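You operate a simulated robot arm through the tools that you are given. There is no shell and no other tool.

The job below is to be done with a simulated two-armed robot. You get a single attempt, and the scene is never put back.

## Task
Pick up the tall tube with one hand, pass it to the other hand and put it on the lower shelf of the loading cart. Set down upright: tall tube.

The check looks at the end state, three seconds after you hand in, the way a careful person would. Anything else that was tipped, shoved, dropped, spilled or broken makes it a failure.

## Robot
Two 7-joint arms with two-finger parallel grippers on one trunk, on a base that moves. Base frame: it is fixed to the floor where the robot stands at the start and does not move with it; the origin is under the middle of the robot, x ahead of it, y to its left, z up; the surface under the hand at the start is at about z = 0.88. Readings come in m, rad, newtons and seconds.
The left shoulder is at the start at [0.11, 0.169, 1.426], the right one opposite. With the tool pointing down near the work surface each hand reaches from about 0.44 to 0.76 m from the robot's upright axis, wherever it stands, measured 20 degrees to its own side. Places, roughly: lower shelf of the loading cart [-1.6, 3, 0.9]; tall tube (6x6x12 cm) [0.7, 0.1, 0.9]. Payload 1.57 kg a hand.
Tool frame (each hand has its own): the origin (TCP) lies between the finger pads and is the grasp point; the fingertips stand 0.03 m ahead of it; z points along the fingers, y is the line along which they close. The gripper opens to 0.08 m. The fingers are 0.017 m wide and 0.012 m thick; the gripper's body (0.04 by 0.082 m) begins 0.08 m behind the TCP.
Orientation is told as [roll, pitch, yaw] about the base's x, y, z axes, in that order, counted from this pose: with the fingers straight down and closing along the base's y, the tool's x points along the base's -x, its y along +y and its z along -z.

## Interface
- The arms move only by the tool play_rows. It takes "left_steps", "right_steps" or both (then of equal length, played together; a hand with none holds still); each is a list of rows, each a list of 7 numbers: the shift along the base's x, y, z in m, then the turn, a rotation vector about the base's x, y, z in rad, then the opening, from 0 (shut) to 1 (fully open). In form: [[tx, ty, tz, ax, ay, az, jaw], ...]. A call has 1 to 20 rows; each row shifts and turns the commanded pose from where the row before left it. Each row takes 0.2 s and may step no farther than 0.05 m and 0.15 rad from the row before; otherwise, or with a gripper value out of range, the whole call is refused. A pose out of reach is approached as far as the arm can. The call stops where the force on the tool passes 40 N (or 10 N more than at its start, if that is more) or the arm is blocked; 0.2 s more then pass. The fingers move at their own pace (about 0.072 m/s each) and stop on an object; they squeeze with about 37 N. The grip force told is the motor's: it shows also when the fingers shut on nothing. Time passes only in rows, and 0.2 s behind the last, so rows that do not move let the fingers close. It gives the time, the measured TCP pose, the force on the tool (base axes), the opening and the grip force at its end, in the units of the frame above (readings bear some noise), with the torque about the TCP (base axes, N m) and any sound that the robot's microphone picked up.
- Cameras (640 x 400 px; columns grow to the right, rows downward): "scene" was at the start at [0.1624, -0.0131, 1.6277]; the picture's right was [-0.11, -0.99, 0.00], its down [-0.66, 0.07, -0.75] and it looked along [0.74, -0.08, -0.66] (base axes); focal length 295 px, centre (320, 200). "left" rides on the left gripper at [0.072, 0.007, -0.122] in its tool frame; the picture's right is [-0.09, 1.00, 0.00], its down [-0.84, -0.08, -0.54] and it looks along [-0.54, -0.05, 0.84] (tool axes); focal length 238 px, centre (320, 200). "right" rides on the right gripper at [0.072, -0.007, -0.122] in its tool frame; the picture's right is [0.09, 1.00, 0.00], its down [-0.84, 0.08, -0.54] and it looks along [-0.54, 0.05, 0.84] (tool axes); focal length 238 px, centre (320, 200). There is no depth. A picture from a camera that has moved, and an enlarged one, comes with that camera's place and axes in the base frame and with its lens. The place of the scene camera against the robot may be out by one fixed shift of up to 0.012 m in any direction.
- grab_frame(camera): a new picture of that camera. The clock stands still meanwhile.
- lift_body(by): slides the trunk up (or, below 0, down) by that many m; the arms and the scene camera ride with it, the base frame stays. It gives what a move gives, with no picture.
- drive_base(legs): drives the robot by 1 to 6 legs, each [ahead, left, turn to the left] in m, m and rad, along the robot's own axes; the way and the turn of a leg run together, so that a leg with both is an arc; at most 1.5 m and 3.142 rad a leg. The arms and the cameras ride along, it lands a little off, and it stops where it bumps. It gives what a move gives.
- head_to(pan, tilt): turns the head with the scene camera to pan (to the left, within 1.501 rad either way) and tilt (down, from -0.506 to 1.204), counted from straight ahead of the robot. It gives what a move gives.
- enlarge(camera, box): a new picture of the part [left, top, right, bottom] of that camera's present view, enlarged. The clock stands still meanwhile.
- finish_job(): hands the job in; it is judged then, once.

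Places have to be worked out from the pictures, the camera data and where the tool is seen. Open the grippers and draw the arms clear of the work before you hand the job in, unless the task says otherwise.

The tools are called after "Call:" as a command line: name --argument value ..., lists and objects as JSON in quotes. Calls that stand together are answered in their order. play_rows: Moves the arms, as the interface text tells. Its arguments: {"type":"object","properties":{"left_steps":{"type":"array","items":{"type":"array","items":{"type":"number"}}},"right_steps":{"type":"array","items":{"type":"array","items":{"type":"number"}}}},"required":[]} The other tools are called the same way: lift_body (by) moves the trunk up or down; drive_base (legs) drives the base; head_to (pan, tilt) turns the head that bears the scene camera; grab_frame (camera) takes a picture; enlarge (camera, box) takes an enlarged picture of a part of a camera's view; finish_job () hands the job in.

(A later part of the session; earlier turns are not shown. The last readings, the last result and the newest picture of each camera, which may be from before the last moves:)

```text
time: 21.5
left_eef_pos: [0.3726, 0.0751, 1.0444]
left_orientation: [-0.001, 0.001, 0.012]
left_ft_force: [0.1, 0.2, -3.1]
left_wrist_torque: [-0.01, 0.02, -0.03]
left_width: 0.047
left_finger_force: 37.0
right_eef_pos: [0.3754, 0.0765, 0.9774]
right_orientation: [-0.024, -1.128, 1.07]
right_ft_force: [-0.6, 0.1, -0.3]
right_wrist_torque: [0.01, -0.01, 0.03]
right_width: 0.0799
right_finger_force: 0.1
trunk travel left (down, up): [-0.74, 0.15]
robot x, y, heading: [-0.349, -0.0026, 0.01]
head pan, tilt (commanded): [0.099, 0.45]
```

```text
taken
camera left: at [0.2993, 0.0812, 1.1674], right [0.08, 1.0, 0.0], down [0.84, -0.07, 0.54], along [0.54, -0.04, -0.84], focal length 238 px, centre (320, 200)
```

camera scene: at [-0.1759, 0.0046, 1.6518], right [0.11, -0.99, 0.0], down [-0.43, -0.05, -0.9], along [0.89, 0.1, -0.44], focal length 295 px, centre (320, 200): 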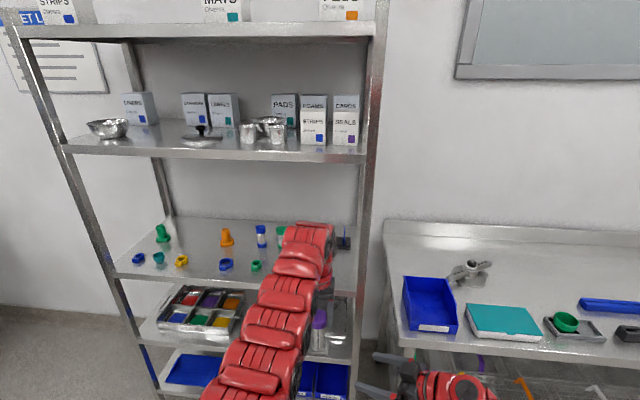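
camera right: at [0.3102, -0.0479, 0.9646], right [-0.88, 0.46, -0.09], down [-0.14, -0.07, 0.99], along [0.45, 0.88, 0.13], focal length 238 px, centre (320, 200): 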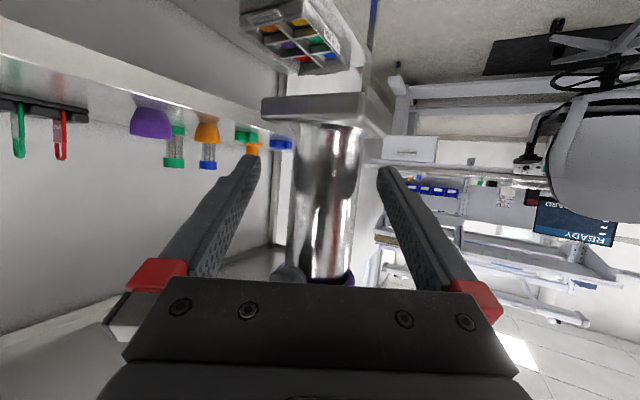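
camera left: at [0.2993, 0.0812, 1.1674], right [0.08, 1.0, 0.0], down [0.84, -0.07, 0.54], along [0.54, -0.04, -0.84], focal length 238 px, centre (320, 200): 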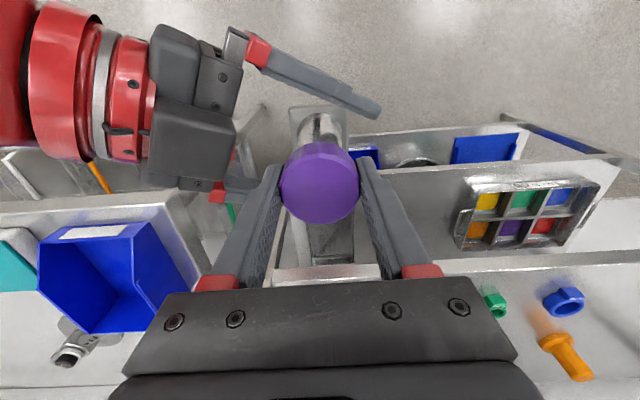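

The right hand surrounds the body, seemingly 2 to 5 mm off-centre. I enlarge to measure before closing.

Call:
enlarge --camera "right" --box '[240, 80, 400, 290]'

Call:
enlarge --camera "left" --box '[180, 40, 420, 220]'

```text
1.90 times, centred on (320, 185) of right
camera zoom: at [0.3102, -0.0479, 0.9646], right [-0.88, 0.46, -0.09], down [-0.14, -0.07, 0.99], along [0.45, 0.88, 0.13], focal length 454 px, centre (320, 229)
```

zoom: 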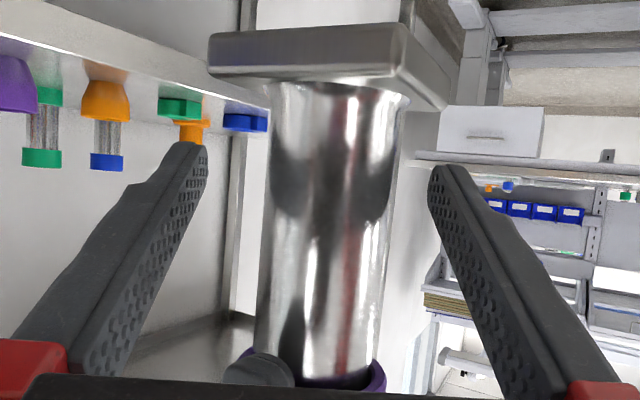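

```text
2.22 times, centred on (300, 130) of left
camera zoom: at [0.2993, 0.0812, 1.1674], right [0.08, 1.0, 0.0], down [0.84, -0.07, 0.54], along [0.54, -0.04, -0.84], focal length 530 px, centre (364, 356)
```

zoom: 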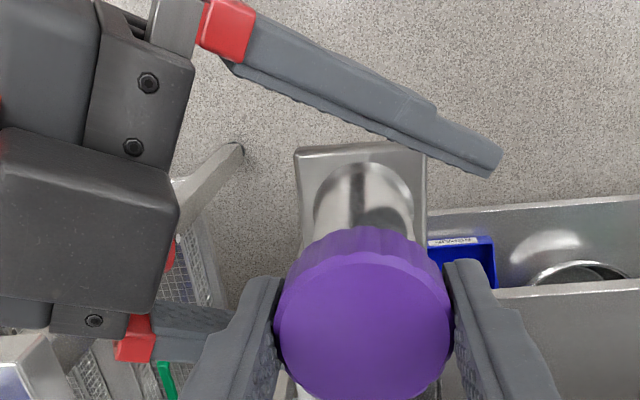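

The body's centre is about 3 mm to the image's right of the right TCP. I shift by that amount and then close the right hand on the body while the left still holds the cap.

Call:
play_rows --right_steps '[[-0.0036, -0.0004, 0, 0, 0, 0, 1], [0, 0, 0, 0, 0, 0, 0.6], [0, 0, 0, 0, 0, 0, 0.55], [0, 0, 0, 0, 0, 0, 0], [0, 0, 0, 0, 0, 0, 0], [0, 0, 0, 0, 0, 0, 0]]'

Call:
grab_frame --camera "right"

Call:
grab_frame --camera "left"

```text
time: 22.9
left_eef_pos: [0.371, 0.0761, 1.0447]
left_orientation: [0.0, 0.001, 0.012]
left_ft_force: [-7.3, 1.1, -1.7]
left_wrist_torque: [-0.01, 0.14, -0.01]
left_width: 0.0468
left_finger_force: 36.9
right_eef_pos: [0.3716, 0.0759, 0.9771]
right_orientation: [-0.024, -1.128, 1.07]
right_ft_force: [7.7, -0.5, 0.1]
right_wrist_torque: [0.07, 0.35, 0.04]
right_width: 0.0356
right_finger_force: 37.0
trunk travel left (down, up): [-0.74, 0.15]
robot x, y, heading: [-0.347, -0.0034, 0.013]
head pan, tilt (commanded): [0.099, 0.45]
```

```text
taken
camera right: at [0.3071, -0.0488, 0.9641], right [-0.88, 0.46, -0.09], down [-0.14, -0.07, 0.99], along [0.45, 0.88, 0.13], focal length 238 px, centre (320, 200)
```

right: 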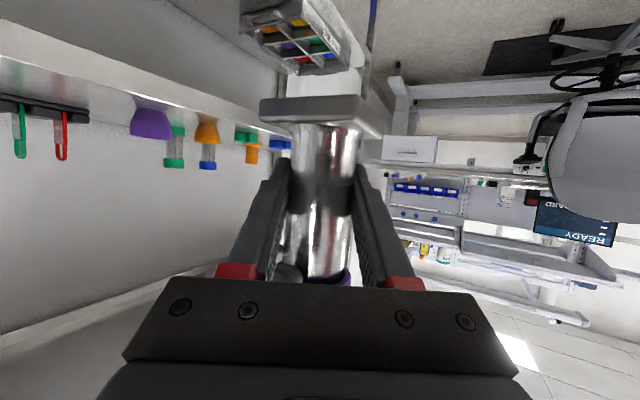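

```text
taken
camera left: at [0.2994, 0.0814, 1.1671], right [0.08, 1.0, 0.0], down [0.84, -0.07, 0.54], along [0.54, -0.04, -0.84], focal length 238 px, centre (320, 200)
```

left: 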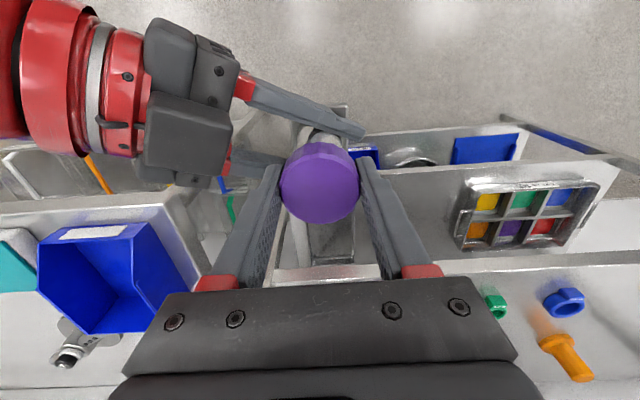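

Both hands hold the tube. There is about 7 N of side load between them, so I nudge the right hand 1 mm in +x to relieve it before letting go with the left.

Call:
play_rows --right_steps '[[0.001, 0, 0, 0, 0, 0, 0], [0, 0, 0, 0, 0, 0, 0]]'

```text
time: 23.5
left_eef_pos: [0.3706, 0.0755, 1.0459]
left_orientation: [0.0, 0.003, 0.012]
left_ft_force: [-8.3, 3.5, -2.1]
left_wrist_torque: [0.01, 0.12, 0.01]
left_width: 0.0468
left_finger_force: 36.5
right_eef_pos: [0.3719, 0.0759, 0.9773]
right_orientation: [-0.026, -1.13, 1.069]
right_ft_force: [6.4, -2.9, -0.2]
right_wrist_torque: [0.16, 0.42, 0.01]
right_width: 0.0355
right_finger_force: 37.1
trunk travel left (down, up): [-0.74, 0.15]
robot x, y, heading: [-0.3464, -0.0043, 0.008]
head pan, tilt (commanded): [0.099, 0.45]
```

The load lies along the right hand's closing axis, so I relieve it by 2 mm in that direction.

Call:
play_rows --right_steps '[[0.0018, -0.0009, 0, 0, 0, 0, 0], [0, 0, 0, 0, 0, 0, 0]]'

```text
time: 24.1
left_eef_pos: [0.3715, 0.0769, 1.0456]
left_orientation: [0.001, -0.002, 0.012]
left_ft_force: [8.3, 3.7, -8.4]
left_wrist_torque: [-0.17, -0.42, 0.01]
left_width: 0.0472
left_finger_force: 37.4
right_eef_pos: [0.3732, 0.0761, 0.9774]
right_orientation: [-0.022, -1.13, 1.069]
right_ft_force: [-9.1, -2.9, 5.9]
right_wrist_torque: [0.38, -0.11, 0.0]
right_width: 0.0352
right_finger_force: 37.1
trunk travel left (down, up): [-0.74, 0.15]
robot x, y, heading: [-0.3473, 0.0001, 0.018]
head pan, tilt (commanded): [0.099, 0.45]
```

That overshot slightly, so I go back half and then open the left hand gradually while the right holds.

Call:
play_rows --left_steps '[[0, 0, 0, 0, 0, 0, 0], [0, 0, 0, 0, 0, 0, 0]]' --right_steps '[[-0.0009, 0.0001, 0, 0, 0, 0, 0], [0, 0, 0, 0, 0, 0, 0]]'

```text
time: 24.7
left_eef_pos: [0.3717, 0.0756, 1.0446]
left_orientation: [0.001, 0.0, 0.011]
left_ft_force: [4.8, 0.9, -6.1]
left_wrist_torque: [-0.17, -0.46, 0.01]
left_width: 0.0469
left_finger_force: 36.4
right_eef_pos: [0.3728, 0.0758, 0.9769]
right_orientation: [-0.024, -1.128, 1.071]
right_ft_force: [-4.6, -0.5, 3.8]
right_wrist_torque: [0.22, 0.12, 0.02]
right_width: 0.0352
right_finger_force: 37.1
trunk travel left (down, up): [-0.74, 0.15]
robot x, y, heading: [-0.3481, -0.0037, 0.012]
head pan, tilt (commanded): [0.099, 0.45]
```

Loads are now small, so I open the left hand fully while the right keeps its grip.

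Call:
play_rows --left_steps '[[0, 0, 0, 0, 0, 0, 0.65], [0, 0, 0, 0, 0, 0, 0.8], [0, 0, 0, 0, 0, 0, 1], [0, 0, 0, 0, 0, 0, 1]]' --right_steps '[[0, 0, 0, 0, 0, 0, 0], [0, 0, 0, 0, 0, 0, 0], [0, 0, 0, 0, 0, 0, 0], [0, 0, 0, 0, 0, 0, 0]]'

Call:
grab_frame --camera "left"

Call:
grab_frame --camera "right"

```text
time: 25.7
left_eef_pos: [0.3715, 0.0752, 1.0449]
left_orientation: [-0.001, 0.0, 0.013]
left_ft_force: [-0.7, 0.2, 0.2]
left_wrist_torque: [0.0, -0.02, -0.01]
left_width: 0.0797
left_finger_force: 0.0
right_eef_pos: [0.3732, 0.0753, 0.9769]
right_orientation: [-0.024, -1.128, 1.07]
right_ft_force: [-0.9, -0.5, 0.1]
right_wrist_torque: [-0.03, -0.04, 0.0]
right_width: 0.0353
right_finger_force: 37.3
trunk travel left (down, up): [-0.74, 0.15]
robot x, y, heading: [-0.3447, -0.0016, 0.007]
head pan, tilt (commanded): [0.099, 0.45]
```

```text
taken
camera left: at [0.2996, 0.0814, 1.1673], right [0.08, 1.0, 0.0], down [0.84, -0.07, 0.54], along [0.54, -0.04, -0.84], focal length 238 px, centre (320, 200)
```

left: 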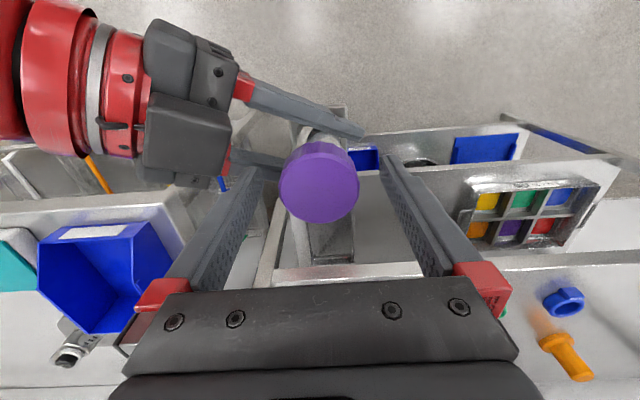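

```text
taken
camera right: at [0.308, -0.0495, 0.9637], right [-0.88, 0.46, -0.09], down [-0.14, -0.07, 0.99], along [0.45, 0.88, 0.13], focal length 238 px, centre (320, 200)
```

right: 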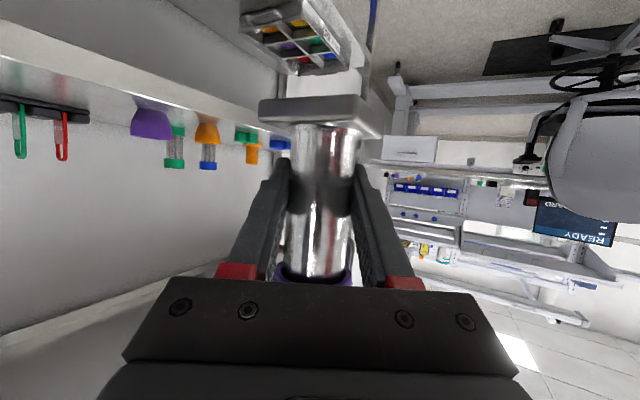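

The left hand is open and the right alone holds the tube, still upright. I raise the left hand straight up off the cap, then move it away to the left.

Call:
play_rows --left_steps '[[0, 0, 0.02, 0, 0, 0, 1], [0, 0, 0.025, 0, 0, 0, 1], [0, 0, 0.025, 0, 0, 0, 1], [0, 0, 0.02, 0, 0, 0, 1], [0, 0.04, 0, 0, 0, 0, 1], [0, 0.04, 0, 0, 0, 0, 1], [0, 0.04, 0, 0, 0, 0, 1], [0, 0.04, 0, 0, 0, 0, 1], [0, 0, 0, 0, 0, 0, 1]]' --right_steps '[[0, 0, 0, 0, 0, 0, 0], [0, 0, 0, 0, 0, 0, 0], [0, 0, 0, 0, 0, 0, 0], [0, 0, 0, 0, 0, 0, 0], [0, 0, 0, 0, 0, 0, 0], [0, 0, 0, 0, 0, 0, 0], [0, 0, 0, 0, 0, 0, 0], [0, 0, 0, 0, 0, 0, 0], [0, 0, 0, 0, 0, 0, 0]]'

Call:
grab_frame --camera "left"

Call:
grab_frame --camera "scene"

Call:
grab_frame --camera "right"

```text
time: 27.7
left_eef_pos: [0.3663, 0.2347, 1.1323]
left_orientation: [0.0, 0.0, 0.012]
left_ft_force: [0.4, 0.3, 0.3]
left_wrist_torque: [0.02, 0.0, 0.04]
left_width: 0.08
left_finger_force: 0.1
left hand out of reach, approached as far as the arm can: row 4
right_eef_pos: [0.373, 0.0742, 0.9758]
right_orientation: [-0.024, -1.131, 1.067]
right_ft_force: [0.0, -1.3, -1.5]
right_wrist_torque: [0.0, 0.0, 0.03]
right_width: 0.0354
right_finger_force: 37.0
trunk travel left (down, up): [-0.74, 0.15]
robot x, y, heading: [-0.3494, -0.0019, 0.008]
head pan, tilt (commanded): [0.099, 0.45]
```

```text
taken
camera left: at [0.2938, 0.2406, 1.2555], right [0.08, 1.0, 0.0], down [0.84, -0.07, 0.54], along [0.54, -0.04, -0.84], focal length 238 px, centre (320, 200)
```

left: 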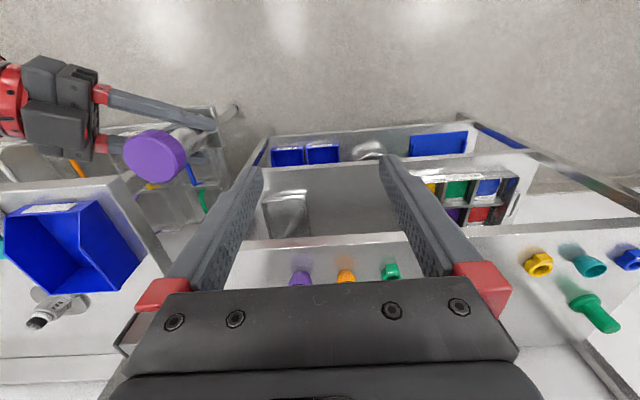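

```text
taken
camera scene: at [-0.1762, 0.0041, 1.6519], right [0.11, -0.99, 0.0], down [-0.43, -0.05, -0.9], along [0.89, 0.1, -0.44], focal length 295 px, centre (320, 200)
```

scene: 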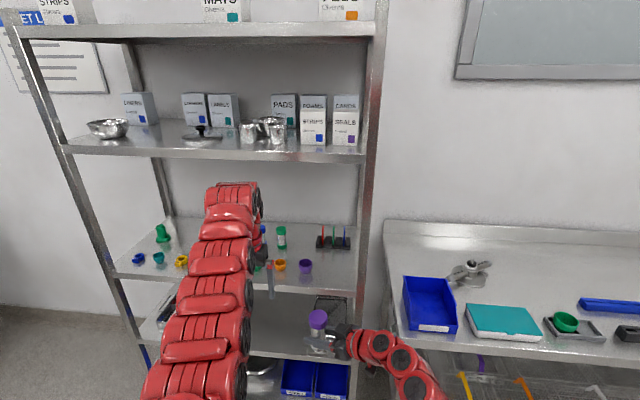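

```text
taken
camera right: at [0.308, -0.0504, 0.9637], right [-0.88, 0.46, -0.09], down [-0.14, -0.07, 0.99], along [0.45, 0.88, 0.13], focal length 238 px, centre (320, 200)
```

right: 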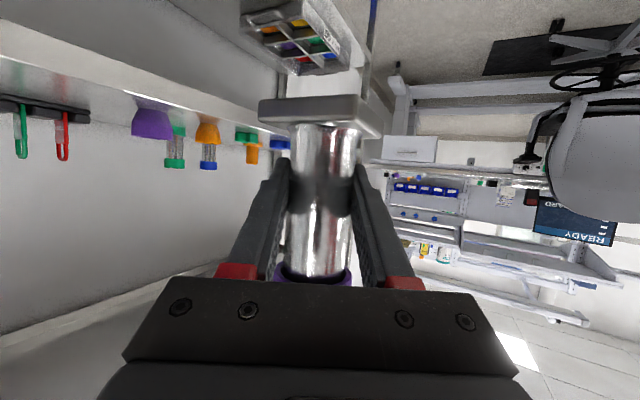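

The handover is done: the right hand holds the tube upright and the left is clear. I look left and down along the floor to plan the drive to the cart.

Call:
head_to --pan 1.5 --tilt 0.55

Call:
grab_frame --camera "scene"

```text
time: 29.2
left_eef_pos: [0.3655, 0.2343, 1.1322]
left_orientation: [0.001, 0.0, 0.013]
left_ft_force: [1.1, -0.5, -0.4]
left_wrist_torque: [-0.02, -0.02, -0.02]
left_width: 0.0798
left_finger_force: 0.2
right_eef_pos: [0.3729, 0.075, 0.9774]
right_orientation: [-0.026, -1.127, 1.07]
right_ft_force: [1.1, -1.0, -0.4]
right_wrist_torque: [-0.04, -0.03, -0.03]
right_width: 0.0353
right_finger_force: 37.2
trunk travel left (down, up): [-0.74, 0.15]
robot x, y, heading: [-0.3472, -0.001, 0.013]
head pan, tilt (commanded): [1.499, 0.55]
```

```text
taken
camera scene: at [-0.2621, 0.0848, 1.6429], right [1.0, -0.06, 0.0], down [-0.03, -0.52, -0.85], along [0.05, 0.85, -0.52], focal length 295 px, centre (320, 200)
```

scene: 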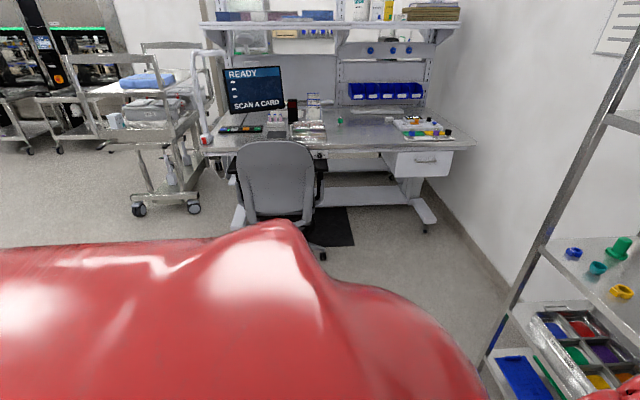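

The floor toward the cart looks open. I turn the robot in place 90° to the left, with hands swinging at about 0.75 m radius through free space, then look again.

Call:
drive_base --legs '[[0, 0, 0.8], [0, 0, 0.77]]'

Call:
head_to --pan 0.5 --tilt 0.45

Call:
grab_frame --camera "scene"

Call:
grab_frame --camera "right"

```text
time: 33.7
left_eef_pos: [-0.5763, 0.714, 1.1319]
left_orientation: [-0.001, 0.001, 1.571]
left_ft_force: [-0.7, 0.0, 0.5]
left_wrist_torque: [0.01, 0.0, -0.01]
left_width: 0.0801
left_finger_force: 0.1
right_eef_pos: [-0.4164, 0.7174, 0.9767]
right_orientation: [-0.024, -1.127, 2.627]
right_ft_force: [0.4, 0.3, -0.1]
right_wrist_torque: [-0.01, -0.03, 0.02]
right_width: 0.035
right_finger_force: 36.9
trunk travel left (down, up): [-0.74, 0.15]
robot x, y, heading: [-0.3436, -0.0014, 1.573]
head pan, tilt (commanded): [1.499, 0.55]
```

```text
time: 35.0
left_eef_pos: [-0.5754, 0.7141, 1.1317]
left_orientation: [0.0, 0.0, 1.571]
left_ft_force: [0.6, -1.5, -0.3]
left_wrist_torque: [0.03, 0.02, 0.01]
left_width: 0.0802
left_finger_force: 0.1
right_eef_pos: [-0.4163, 0.7176, 0.9749]
right_orientation: [-0.025, -1.126, 2.626]
right_ft_force: [-1.1, -0.1, -1.2]
right_wrist_torque: [0.0, -0.04, 0.01]
right_width: 0.0353
right_finger_force: 36.3
trunk travel left (down, up): [-0.74, 0.15]
robot x, y, heading: [-0.3462, -0.002, 1.564]
head pan, tilt (commanded): [0.499, 0.45]
```

```text
taken
camera scene: at [-0.3924, 0.1557, 1.6519], right [0.88, 0.48, 0.0], down [0.21, -0.38, -0.9], along [-0.43, 0.79, -0.44], focal length 295 px, centre (320, 200)
```

scene: 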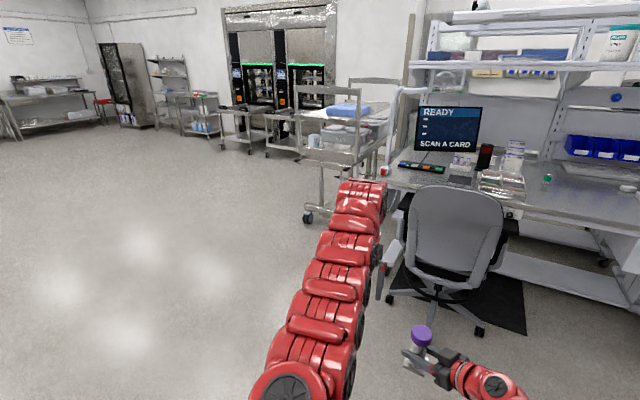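

```text
taken
camera right: at [-0.2909, 0.6526, 0.9637], right [-0.47, -0.88, -0.09], down [0.07, -0.14, 0.99], along [-0.88, 0.46, 0.13], focal length 238 px, centre (320, 200)
```

right: 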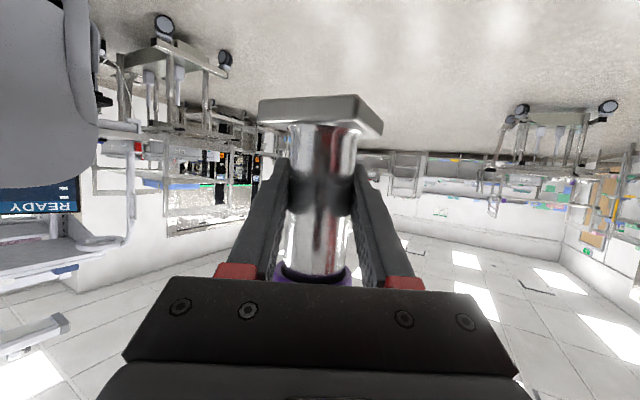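

The floor on the robot's left is empty. I slide 1.25 m to the left so the robot lines up with the cart's near end, then look at the cart head on.

Call:
drive_base --legs '[[0, 1.25, 0]]'

Call:
head_to --pan -0.1 --tilt 0.35

Call:
grab_frame --camera "scene"

```text
time: 41.1
left_eef_pos: [-1.7802, 0.7267, 1.1329]
left_orientation: [-0.001, -0.001, 1.555]
left_ft_force: [-0.2, -0.4, 0.0]
left_wrist_torque: [0.0, 0.0, -0.01]
left_width: 0.08
left_finger_force: 0.1
right_eef_pos: [-1.62, 0.7287, 0.9772]
right_orientation: [-0.024, -1.127, 2.611]
right_ft_force: [0.2, -0.3, 0.1]
right_wrist_torque: [0.0, 0.01, 0.0]
right_width: 0.0355
right_finger_force: 37.0
trunk travel left (down, up): [-0.74, 0.15]
robot x, y, heading: [-1.5629, 0.0069, 1.558]
head pan, tilt (commanded): [0.499, 0.45]
```

```text
time: 42.1
left_eef_pos: [-1.7808, 0.7251, 1.1326]
left_orientation: [0.001, 0.002, 1.556]
left_ft_force: [-1.4, -0.2, -0.5]
left_wrist_torque: [-0.01, 0.04, 0.02]
left_width: 0.0803
left_finger_force: 0.0
right_eef_pos: [-1.621, 0.73, 0.9766]
right_orientation: [-0.025, -1.128, 2.614]
right_ft_force: [0.1, 0.5, -0.3]
right_wrist_torque: [-0.02, -0.01, 0.0]
right_width: 0.0355
right_finger_force: 36.6
trunk travel left (down, up): [-0.74, 0.15]
robot x, y, heading: [-1.563, 0.005, 1.559]
head pan, tilt (commanded): [-0.099, 0.351]
```

```text
taken
camera scene: at [-1.5528, 0.1771, 1.6611], right [0.99, -0.11, 0.0], down [-0.04, -0.34, -0.94], along [0.11, 0.93, -0.34], focal length 295 px, centre (320, 200)
```

scene: 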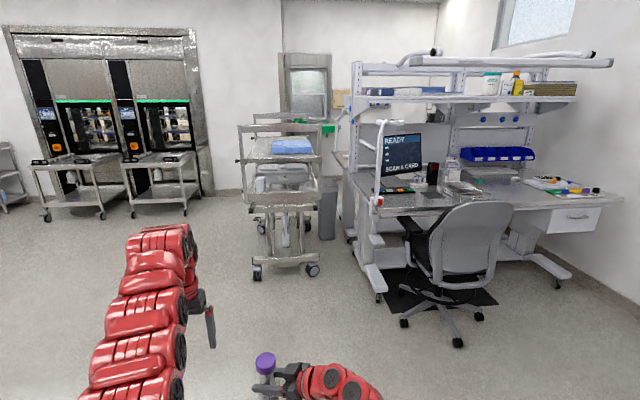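

I now face the cart with a clear floor in between. I enlarge the cart for measuring.

Call:
enlarge --camera "scene" --box '[210, 110, 350, 290]'

Call:
enlarge --camera "scene" --box '[230, 115, 330, 215]'

```text
2.22 times, centred on (280, 200) of scene
camera zoom: at [-1.5528, 0.1771, 1.6611], right [0.99, -0.11, 0.0], down [-0.04, -0.34, -0.94], along [0.11, 0.93, -0.34], focal length 656 px, centre (409, 200)
```

zoom: 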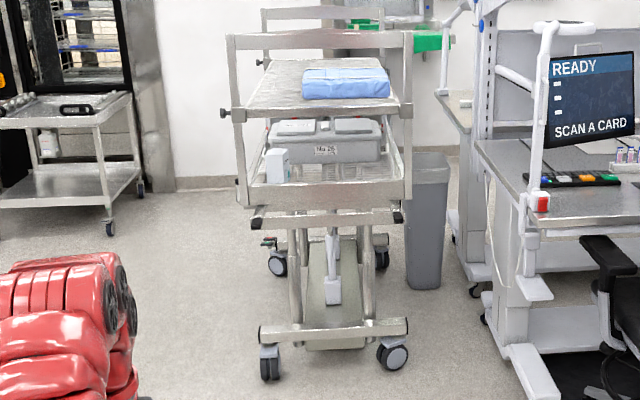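

```text
4.00 times, centred on (280, 165) of scene
camera zoom: at [-1.5528, 0.1771, 1.6611], right [0.99, -0.11, 0.0], down [-0.04, -0.34, -0.94], along [0.11, 0.93, -0.34], focal length 1182 px, centre (480, 340)
```

zoom: 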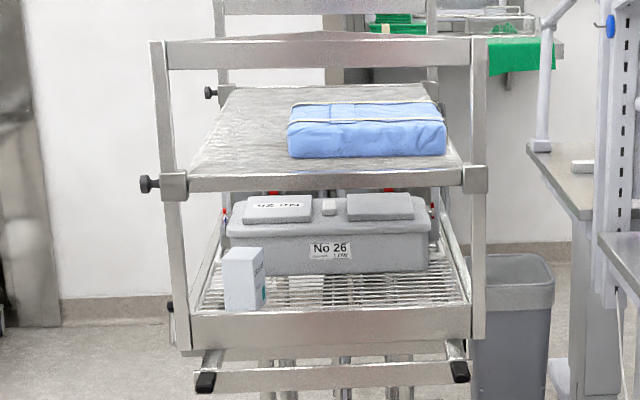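

The free area on the lower shelf is about x -1.70 to -1.32, between the fascia at y≈2.48 and the "No 26" bin at y≈2.71. The shelf is near z=0.9 and the upper deck's underside near z=1.14. In open floor here, I swing the right hand to point its fingers straight ahead and draw the left hand back and outward.

Call:
play_rows --right_steps '[[0.01, 0, 0, 0, 0, -0.13, 0], [0.01, 0, 0, 0, 0, -0.13, 0], [0.01, 0, 0, 0, 0, -0.13, 0], [0.01, 0, 0, 0, 0, -0.13, 0], [0.01, 0, 0, 0, 0, -0.13, 0], [0.01, 0, 0, 0, 0, -0.13, 0], [0.01, 0, 0, 0, 0, -0.13, 0], [0.01, 0, 0, 0, 0, -0.13, 0]]' --left_steps '[[-0.03, 0, 0, 0, 0, 0, 1], [-0.03, -0.01, -0.03, 0, 0, 0, 1], [-0.03, -0.02, -0.03, 0, 0, 0, 1], [-0.03, -0.03, -0.03, 0, 0, 0, 1], [-0.03, -0.04, -0.03, 0, 0, 0, 1], [0, -0.04, -0.02, 0, 0, 0, 1], [0, -0.04, 0, 0, 0, 0, 1], [0, -0.04, 0, 0, 0, 0, 1]]'

Call:
head_to --pan 0 --tilt 0.55

Call:
grab_frame --camera "scene"

Call:
grab_frame --camera "right"

```text
refused: row 4 steps farther than a row can; nothing moved
```

```text
time: 42.9
left_eef_pos: [-1.7806, 0.7268, 1.1329]
left_orientation: [-0.001, -0.001, 1.555]
left_ft_force: [-0.3, 0.2, 0.3]
left_wrist_torque: [-0.02, -0.01, 0.01]
left_width: 0.08
left_finger_force: 0.1
right_eef_pos: [-1.6213, 0.7287, 0.9773]
right_orientation: [-0.026, -1.128, 2.612]
right_ft_force: [0.6, 0.0, -0.5]
right_wrist_torque: [0.01, 0.0, 0.01]
right_width: 0.0355
right_finger_force: 36.7
trunk travel left (down, up): [-0.74, 0.15]
robot x, y, heading: [-1.5619, 0.0063, 1.554]
head pan, tilt (commanded): [0.0, 0.55]
```

```text
taken
camera scene: at [-1.562, 0.1744, 1.6429], right [1.0, -0.02, 0.0], down [-0.01, -0.52, -0.85], along [0.01, 0.85, -0.52], focal length 295 px, centre (320, 200)
```

scene: 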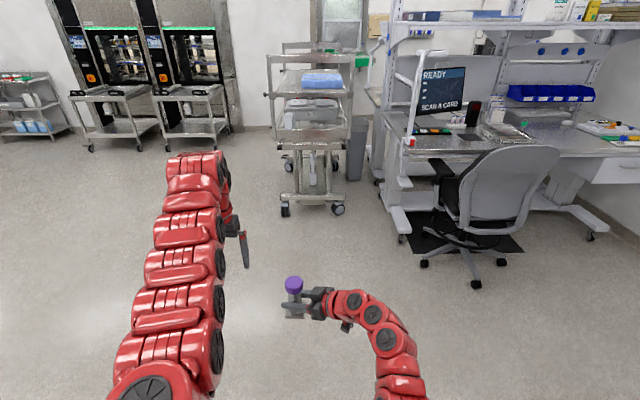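

```text
taken
camera right: at [-1.497, 0.6612, 0.9637], right [-0.49, -0.87, -0.09], down [0.07, -0.14, 0.99], along [-0.87, 0.47, 0.13], focal length 238 px, centre (320, 200)
```

right: 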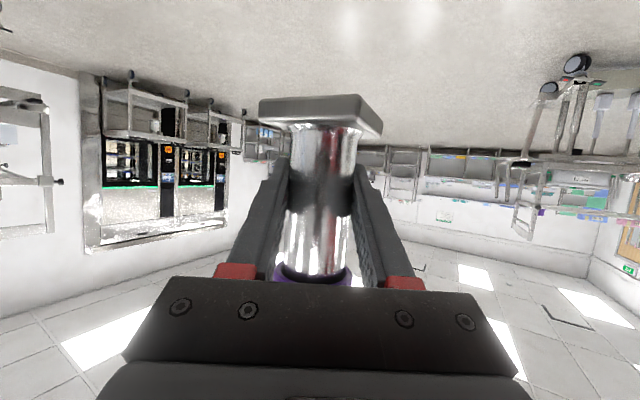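

One row was longer than allowed, so nothing moved. I send the same plan again with smaller left-hand steps.

Call:
play_rows --right_steps '[[0.01, 0, 0, 0, 0, -0.13, 0], [0.01, 0, 0, 0, 0, -0.13, 0], [0.01, 0, 0, 0, 0, -0.13, 0], [0.01, 0, 0, 0, 0, -0.13, 0], [0.01, 0, 0, 0, 0, -0.13, 0], [0.01, 0, 0, 0, 0, -0.13, 0], [0.01, 0, 0, 0, 0, -0.13, 0], [0.01, 0, 0, 0, 0, -0.13, 0]]' --left_steps '[[-0.03, 0, 0, 0, 0, 0, 1], [-0.025, 0, -0.03, 0, 0, 0, 1], [-0.025, 0, -0.03, 0, 0, 0, 1], [-0.02, -0.02, -0.03, 0, 0, 0, 1], [-0.02, -0.03, -0.02, 0, 0, 0, 1], [-0.02, -0.03, -0.02, 0, 0, 0, 1], [0, -0.04, 0, 0, 0, 0, 1], [0, -0.04, 0, 0, 0, 0, 1]]'

Call:
grab_frame --camera "scene"

Call:
grab_frame --camera "right"

```text
time: 44.6
left_eef_pos: [-1.9414, 0.6116, 0.9934]
left_orientation: [-0.002, 0.003, 1.554]
left_ft_force: [0.0, 0.6, 0.2]
left_wrist_torque: [-0.01, -0.02, 0.01]
left_width: 0.0798
left_finger_force: 0.1
left hand out of reach, approached as far as the arm can: row 7, 8
right_eef_pos: [-1.5432, 0.7291, 0.9763]
right_orientation: [-0.028, -1.126, 1.574]
right_ft_force: [-0.8, 0.5, -0.7]
right_wrist_torque: [0.03, -0.01, -0.01]
right_width: 0.0355
right_finger_force: 37.6
trunk travel left (down, up): [-0.74, 0.15]
robot x, y, heading: [-1.5669, 0.0088, 1.554]
head pan, tilt (commanded): [0.0, 0.55]
```

```text
taken
camera scene: at [-1.5645, 0.1753, 1.6427], right [1.0, -0.02, 0.0], down [-0.01, -0.52, -0.85], along [0.01, 0.85, -0.52], focal length 295 px, centre (320, 200)
```

scene: 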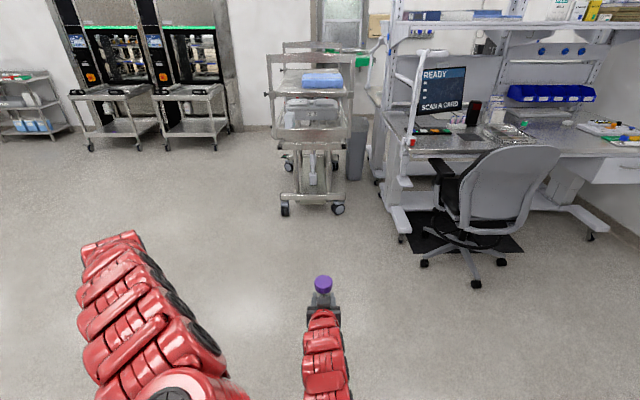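

```text
taken
camera right: at [-1.5394, 0.5894, 0.9635], right [-1.0, -0.02, -0.1], down [-0.09, -0.13, 0.99], along [-0.03, 0.99, 0.13], focal length 238 px, centre (320, 200)
```

right: 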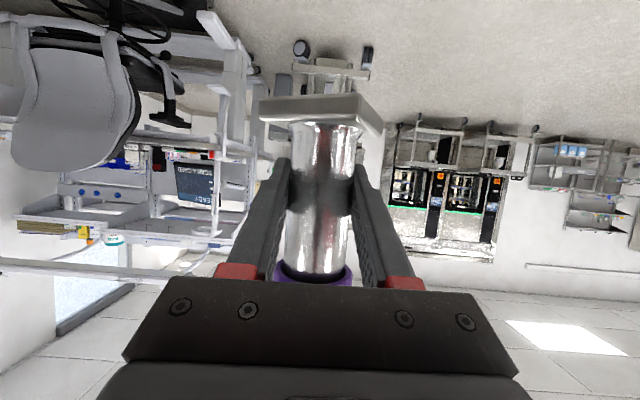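

The right hand now points straight ahead with the tube upright in it. The left hand would end up close to the cart's left side, so I lower it and pull it further back and out.

Call:
play_rows --left_steps '[[-0.02, 0, -0.035, 0, 0, 0, 1], [-0.02, 0, -0.035, 0, 0, 0, 1], [-0.02, 0, -0.035, 0, 0, 0, 1], [-0.02, 0, -0.035, 0, 0, 0, 1], [-0.01, -0.04, 0, 0, 0, 0, 1], [-0.01, -0.04, 0, 0, 0, 0, 1], [-0.01, -0.04, 0, 0, 0, 0, 1], [-0.01, -0.04, 0, 0, 0, 0, 1]]'

```text
time: 46.5
left_eef_pos: [-2.0619, 0.4511, 0.8521]
left_orientation: [-0.002, 0.0, 1.553]
left_ft_force: [-0.4, -0.2, 0.1]
left_wrist_torque: [0.02, 0.01, 0.02]
left_width: 0.0801
left_finger_force: 0.0
left hand out of reach, approached as far as the arm can: row 8
right_eef_pos: [-1.5426, 0.7289, 0.977]
right_orientation: [-0.029, -1.128, 1.574]
right_ft_force: [-0.9, -0.6, 0.0]
right_wrist_torque: [-0.03, 0.01, -0.04]
right_width: 0.0355
right_finger_force: 36.8
trunk travel left (down, up): [-0.74, 0.15]
robot x, y, heading: [-1.5634, 0.009, 1.554]
head pan, tilt (commanded): [0.0, 0.55]
```

The left hand is tucked to about 0.49 m left and 0.44 m ahead of the robot, clear of the cart's flank. I drive 1.15 m ahead, correcting the small heading error, and then measure the cart from close up.

Call:
drive_base --legs '[[1.15, 0, 0.016]]'

Call:
grab_frame --camera "scene"

Call:
grab_frame --camera "right"

```text
time: 52.2
left_eef_pos: [-2.0907, 1.545, 0.8532]
left_orientation: [-0.001, 0.003, 1.602]
left_ft_force: [1.2, -0.8, 0.1]
left_wrist_torque: [-0.05, -0.01, -0.03]
left_width: 0.0799
left_finger_force: 0.0
right_eef_pos: [-1.5843, 1.8469, 0.9754]
right_orientation: [-0.027, -1.127, 1.62]
right_ft_force: [0.9, -0.4, 0.9]
right_wrist_torque: [0.0, -0.02, -0.01]
right_width: 0.0352
right_finger_force: 37.0
trunk travel left (down, up): [-0.74, 0.15]
robot x, y, heading: [-1.5726, 1.1233, 1.605]
head pan, tilt (commanded): [0.0, 0.55]
```

```text
taken
camera scene: at [-1.5786, 1.2923, 1.6428], right [1.0, 0.03, 0.0], down [0.02, -0.52, -0.85], along [-0.03, 0.85, -0.52], focal length 295 px, centre (320, 200)
```

scene: 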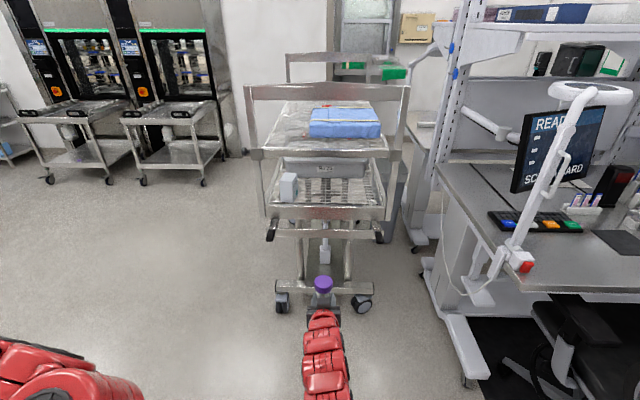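

```text
taken
camera right: at [-1.5736, 1.7073, 0.9635], right [-0.99, -0.07, -0.09], down [-0.08, -0.13, 0.99], along [-0.08, 0.99, 0.13], focal length 238 px, centre (320, 200)
```

right: 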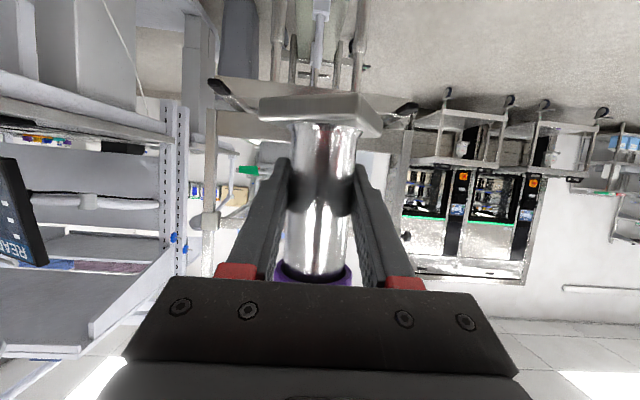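

From closer I can see the lower shelf's near end. I enlarge it to measure the fascia, the COVERS box and the free area.

Call:
enlarge --camera "scene" --box '[240, 130, 420, 250]'

Call:
enlarge --camera "scene" --box '[260, 160, 380, 235]'

```text
3.33 times, centred on (330, 190) of scene
camera zoom: at [-1.5786, 1.2923, 1.6428], right [1.0, 0.03, 0.0], down [0.02, -0.52, -0.85], along [-0.03, 0.85, -0.52], focal length 985 px, centre (287, 233)
```

zoom: 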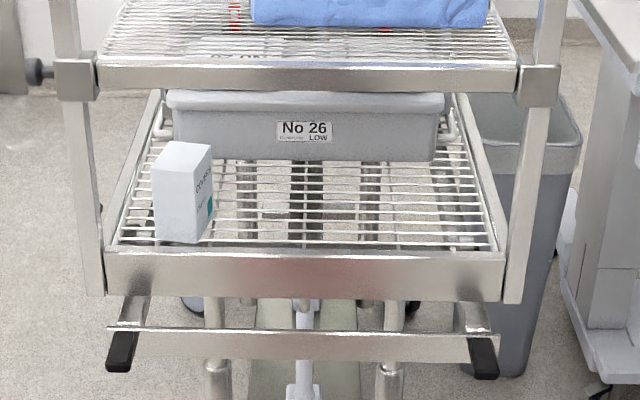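

```text
5.33 times, centred on (320, 198) of scene
camera zoom: at [-1.5786, 1.2923, 1.6428], right [1.0, 0.03, 0.0], down [0.02, -0.52, -0.85], along [-0.03, 0.85, -0.52], focal length 1576 px, centre (320, 213)
```

zoom: 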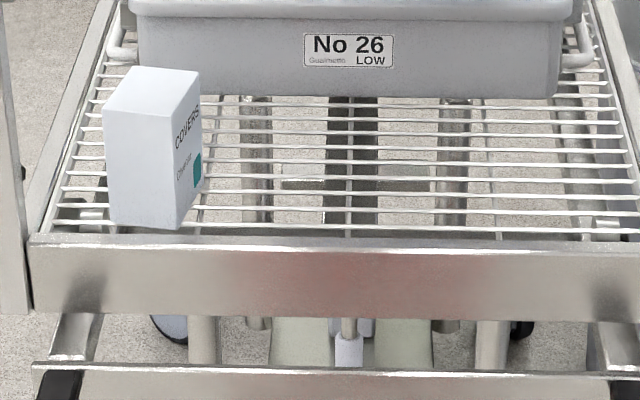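

The near edge of the lower shelf is at about y≈2.45 (z≈0.9), the COVERS box's right side at x≈-1.73 and the bin's front at y≈2.73. A good spot for the tube is about [-1.53, 2.54]. I drive closer by 0.48 m, correcting heading and sideways error, and stay short of the cart.

Call:
drive_base --legs '[[0.48, -0.04, -0.034]]'

Call:
head_to --pan 0 --tilt 0.75

Call:
grab_frame --camera "scene"

Call:
grab_frame --camera "right"

Call:
grab_frame --camera "left"

```text
time: 55.0
left_eef_pos: [-2.0391, 2.0399, 0.8533]
left_orientation: [-0.001, 0.001, 1.564]
left_ft_force: [-0.8, 0.3, 0.3]
left_wrist_torque: [0.0, -0.01, -0.01]
left_width: 0.08
left_finger_force: 0.0
right_eef_pos: [-1.5235, 2.3218, 0.9758]
right_orientation: [-0.028, -1.129, 1.584]
right_ft_force: [0.3, -0.1, 0.0]
right_wrist_torque: [0.01, 0.02, 0.0]
right_width: 0.0354
right_finger_force: 37.2
trunk travel left (down, up): [-0.74, 0.15]
robot x, y, heading: [-1.5346, 1.5981, 1.561]
head pan, tilt (commanded): [0.0, 0.55]
```

```text
time: 55.7
left_eef_pos: [-2.04, 2.04, 0.8529]
left_orientation: [-0.002, 0.003, 1.564]
left_ft_force: [0.0, 0.3, 0.6]
left_wrist_torque: [-0.02, 0.02, -0.01]
left_width: 0.0798
left_finger_force: 0.1
right_eef_pos: [-1.5244, 2.3242, 0.9756]
right_orientation: [-0.028, -1.129, 1.582]
right_ft_force: [0.6, -0.1, 0.4]
right_wrist_torque: [-0.02, 0.01, -0.03]
right_width: 0.0356
right_finger_force: 37.2
trunk travel left (down, up): [-0.74, 0.15]
robot x, y, heading: [-1.5349, 1.5998, 1.564]
head pan, tilt (commanded): [0.0, 0.75]
```

```text
taken
camera scene: at [-1.5381, 1.761, 1.6255], right [1.0, -0.01, 0.0], down [0.0, -0.68, -0.73], along [0.0, 0.73, -0.68], focal length 295 px, centre (320, 200)
```

scene: 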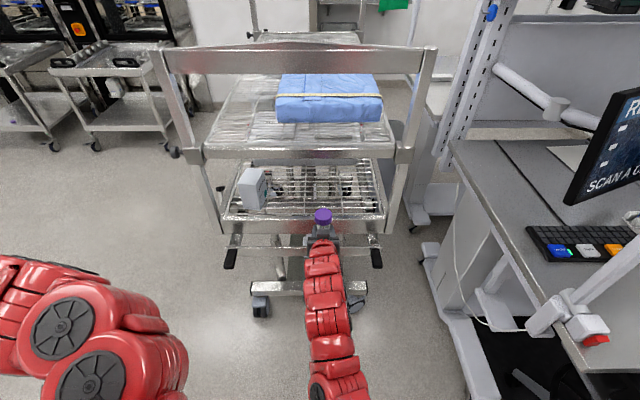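

```text
taken
camera right: at [-1.5178, 2.1824, 0.9634], right [-1.0, -0.03, -0.09], down [-0.09, -0.13, 0.99], along [-0.04, 0.99, 0.13], focal length 238 px, centre (320, 200)
```

right: 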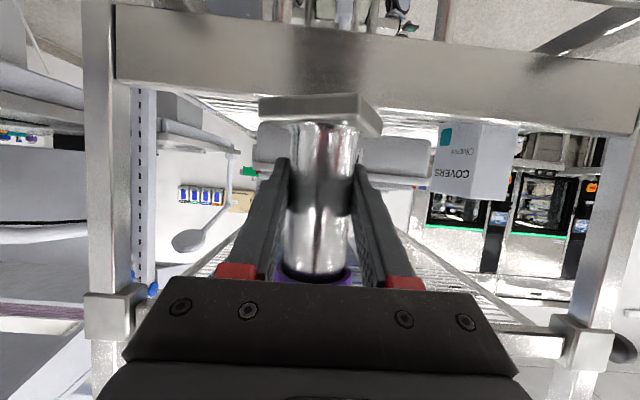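

```text
taken
camera left: at [-2.047, 1.9687, 0.9753], right [-1.0, 0.1, 0.0], down [0.08, 0.84, 0.54], along [0.05, 0.54, -0.84], focal length 238 px, centre (320, 200)
```

left: 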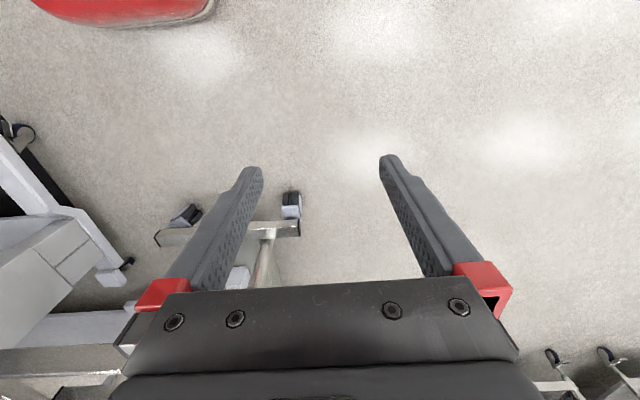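

The right camera now looks almost level at the shelf's fascia, with its picture upside down. I enlarge both its view and the scene view to fix the shelf's height and edge.

Call:
enlarge --camera "right" --box '[360, 20, 640, 220]'

Call:
enlarge --camera "right" --box '[80, 0, 320, 160]'

Call:
enlarge --camera "scene" --box '[190, 130, 420, 280]'

```text
2.00 times, centred on (500, 120) of right
camera zoom: at [-1.5178, 2.1824, 0.9634], right [-1.0, -0.03, -0.09], down [-0.09, -0.13, 0.99], along [-0.04, 0.99, 0.13], focal length 477 px, centre (-40, 360)
```

zoom: 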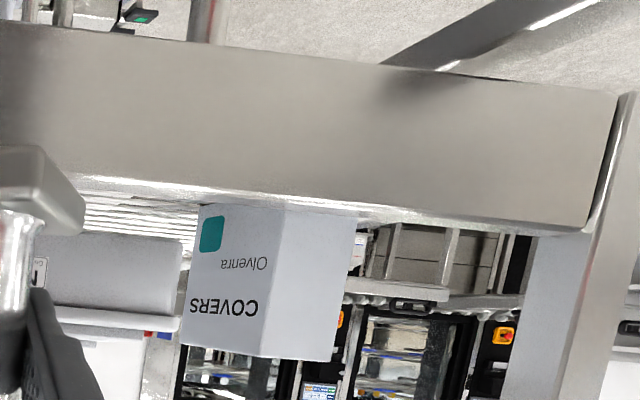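

```text
2.50 times, centred on (200, 80) of right
camera zoom: at [-1.5178, 2.1824, 0.9634], right [-1.0, -0.03, -0.09], down [-0.09, -0.13, 0.99], along [-0.04, 0.99, 0.13], focal length 596 px, centre (620, 500)
```

zoom: 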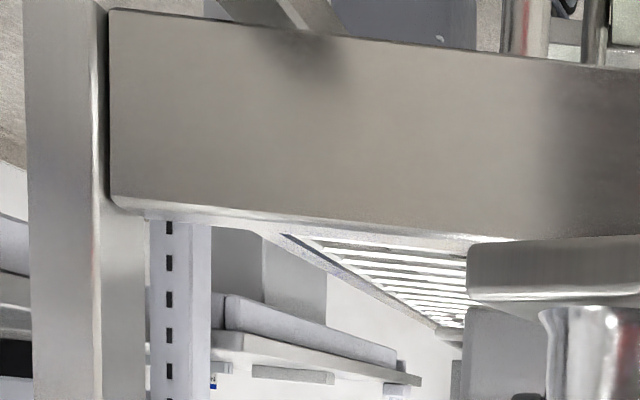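

```text
2.67 times, centred on (305, 205) of scene
camera zoom: at [-1.5381, 1.761, 1.6255], right [1.0, -0.01, 0.0], down [0.0, -0.68, -0.73], along [0.0, 0.73, -0.68], focal length 788 px, centre (360, 187)
```

zoom: 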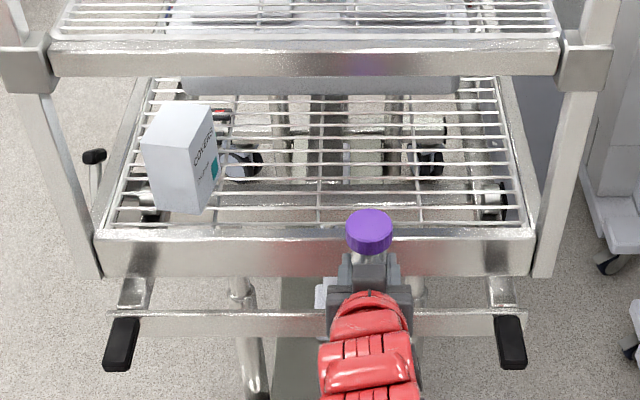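

The shelf's front lip is at about y=2.45, z≈0.893, and the upper deck's underside near 1.14. The tube's base is at ≈0.932, 0.044 below the right TCP. I raise the tube 0.02 m to centre it in the gap and drive 0.15 m ahead.

Call:
play_rows --right_steps '[[0, 0, 0.01, 0, 0, 0, 0], [0, 0, 0.01, 0, 0, 0, 0], [0, 0, 0, 0, 0, 0, 0]]'

Call:
drive_base --legs '[[0.15, 0, 0]]'

Call:
grab_frame --camera "scene"

Call:
grab_frame --camera "right"

Call:
grab_frame --camera "left"

```text
time: 56.5
left_eef_pos: [-2.04, 2.0398, 0.8534]
left_orientation: [0.0, 0.001, 1.563]
left_ft_force: [0.1, 0.6, 0.2]
left_wrist_torque: [-0.01, 0.02, -0.04]
left_width: 0.0799
left_finger_force: 0.0
right_eef_pos: [-1.5245, 2.3232, 0.9953]
right_orientation: [-0.023, -1.128, 1.584]
right_ft_force: [0.4, 0.0, -2.7]
right_wrist_torque: [-0.01, -0.02, -0.01]
right_width: 0.0355
right_finger_force: 37.1
trunk travel left (down, up): [-0.74, 0.15]
robot x, y, heading: [-1.5401, 1.596, 1.563]
head pan, tilt (commanded): [0.0, 0.75]
```

```text
time: 57.9
left_eef_pos: [-2.0385, 2.1857, 0.8527]
left_orientation: [-0.004, 0.0, 1.566]
left_ft_force: [-0.1, 1.1, -0.8]
left_wrist_torque: [0.0, 0.05, 0.0]
left_width: 0.0802
left_finger_force: 0.1
right_eef_pos: [-1.5257, 2.4713, 0.9962]
right_orientation: [-0.025, -1.127, 1.583]
right_ft_force: [-0.3, 0.8, -3.0]
right_wrist_torque: [0.01, 0.0, 0.01]
right_width: 0.0354
right_finger_force: 36.9
trunk travel left (down, up): [-0.74, 0.15]
robot x, y, heading: [-1.5368, 1.7445, 1.565]
head pan, tilt (commanded): [0.0, 0.75]
```

```text
taken
camera scene: at [-1.5374, 1.9072, 1.6256], right [1.0, 0.0, 0.0], down [0.0, -0.68, -0.73], along [0.0, 0.73, -0.68], focal length 295 px, centre (320, 200)
```

scene: 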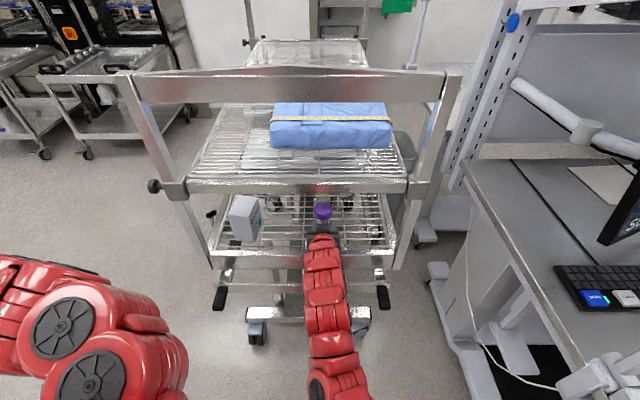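

```text
taken
camera right: at [-1.5186, 2.33, 0.983], right [-1.0, -0.03, -0.09], down [-0.09, -0.13, 0.99], along [-0.04, 0.99, 0.13], focal length 238 px, centre (320, 200)
```

right: 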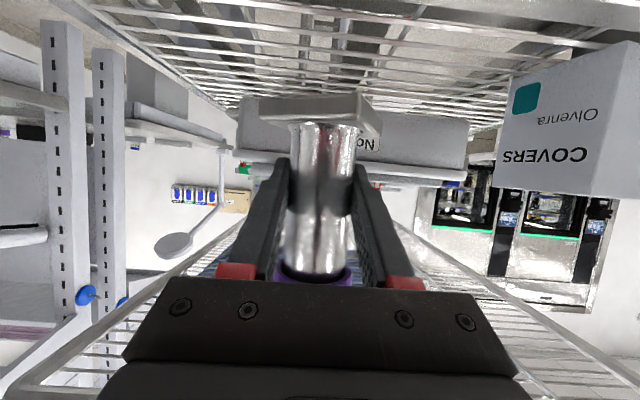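

```text
taken
camera left: at [-2.0468, 2.1143, 0.9757], right [-1.0, 0.1, 0.0], down [0.08, 0.84, 0.54], along [0.05, 0.54, -0.84], focal length 238 px, centre (320, 200)
```

left: 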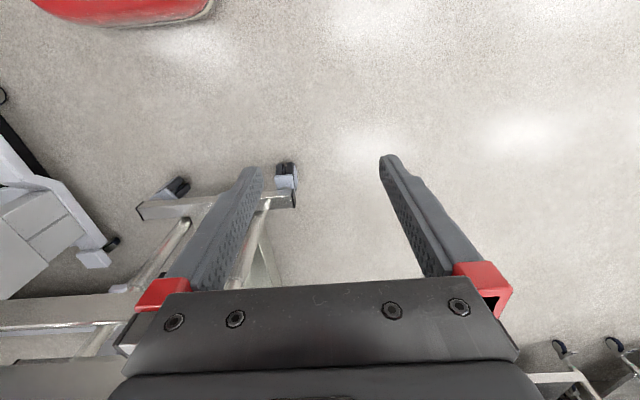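

The tube is just inside the lip, well clear of the COVERS box, the bin and the upper deck. I push it 0.07 m further in with the arm and look.

Call:
play_rows --right_steps '[[0, 0.0175, 0, 0, 0, 0, 0], [0, 0.0175, 0, 0, 0, 0, 0], [0, 0.0175, 0, 0, 0, 0, 0], [0, 0.0175, 0, 0, 0, 0, 0], [0, 0, 0, 0, 0, 0, 0]]'

Call:
grab_frame --right "right" --camera "right"

Call:
enlarge --camera "scene" --box '[190, 160, 430, 310]'

```text
time: 59.1
left_eef_pos: [-2.0403, 2.1858, 0.8527]
left_orientation: [-0.002, 0.002, 1.565]
left_ft_force: [-0.2, -0.4, -0.3]
left_wrist_torque: [0.0, 0.03, 0.03]
left_width: 0.0801
left_finger_force: 0.2
right_eef_pos: [-1.526, 2.541, 0.9949]
right_orientation: [-0.026, -1.126, 1.584]
right_ft_force: [0.1, -0.4, -3.1]
right_wrist_torque: [0.01, 0.02, 0.0]
right_width: 0.0352
right_finger_force: 37.1
trunk travel left (down, up): [-0.74, 0.15]
robot x, y, heading: [-1.5332, 1.748, 1.569]
head pan, tilt (commanded): [0.0, 0.75]
```

```text
taken
camera right: at [-1.519, 2.4001, 0.9821], right [-1.0, -0.03, -0.09], down [-0.09, -0.13, 0.99], along [-0.04, 0.99, 0.13], focal length 238 px, centre (320, 200)
```

right: 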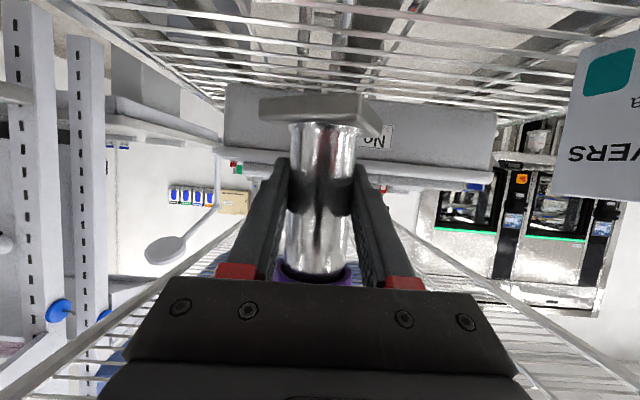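

```text
2.67 times, centred on (310, 235) of scene
camera zoom: at [-1.5376, 1.908, 1.6254], right [1.0, 0.0, 0.0], down [0.0, -0.68, -0.73], along [0.0, 0.73, -0.68], focal length 788 px, centre (347, 107)
```

zoom: 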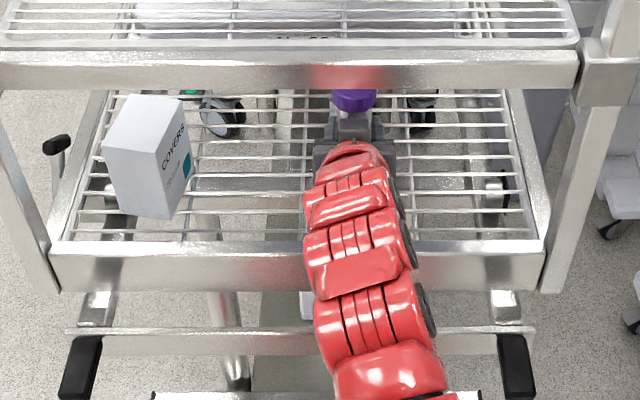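

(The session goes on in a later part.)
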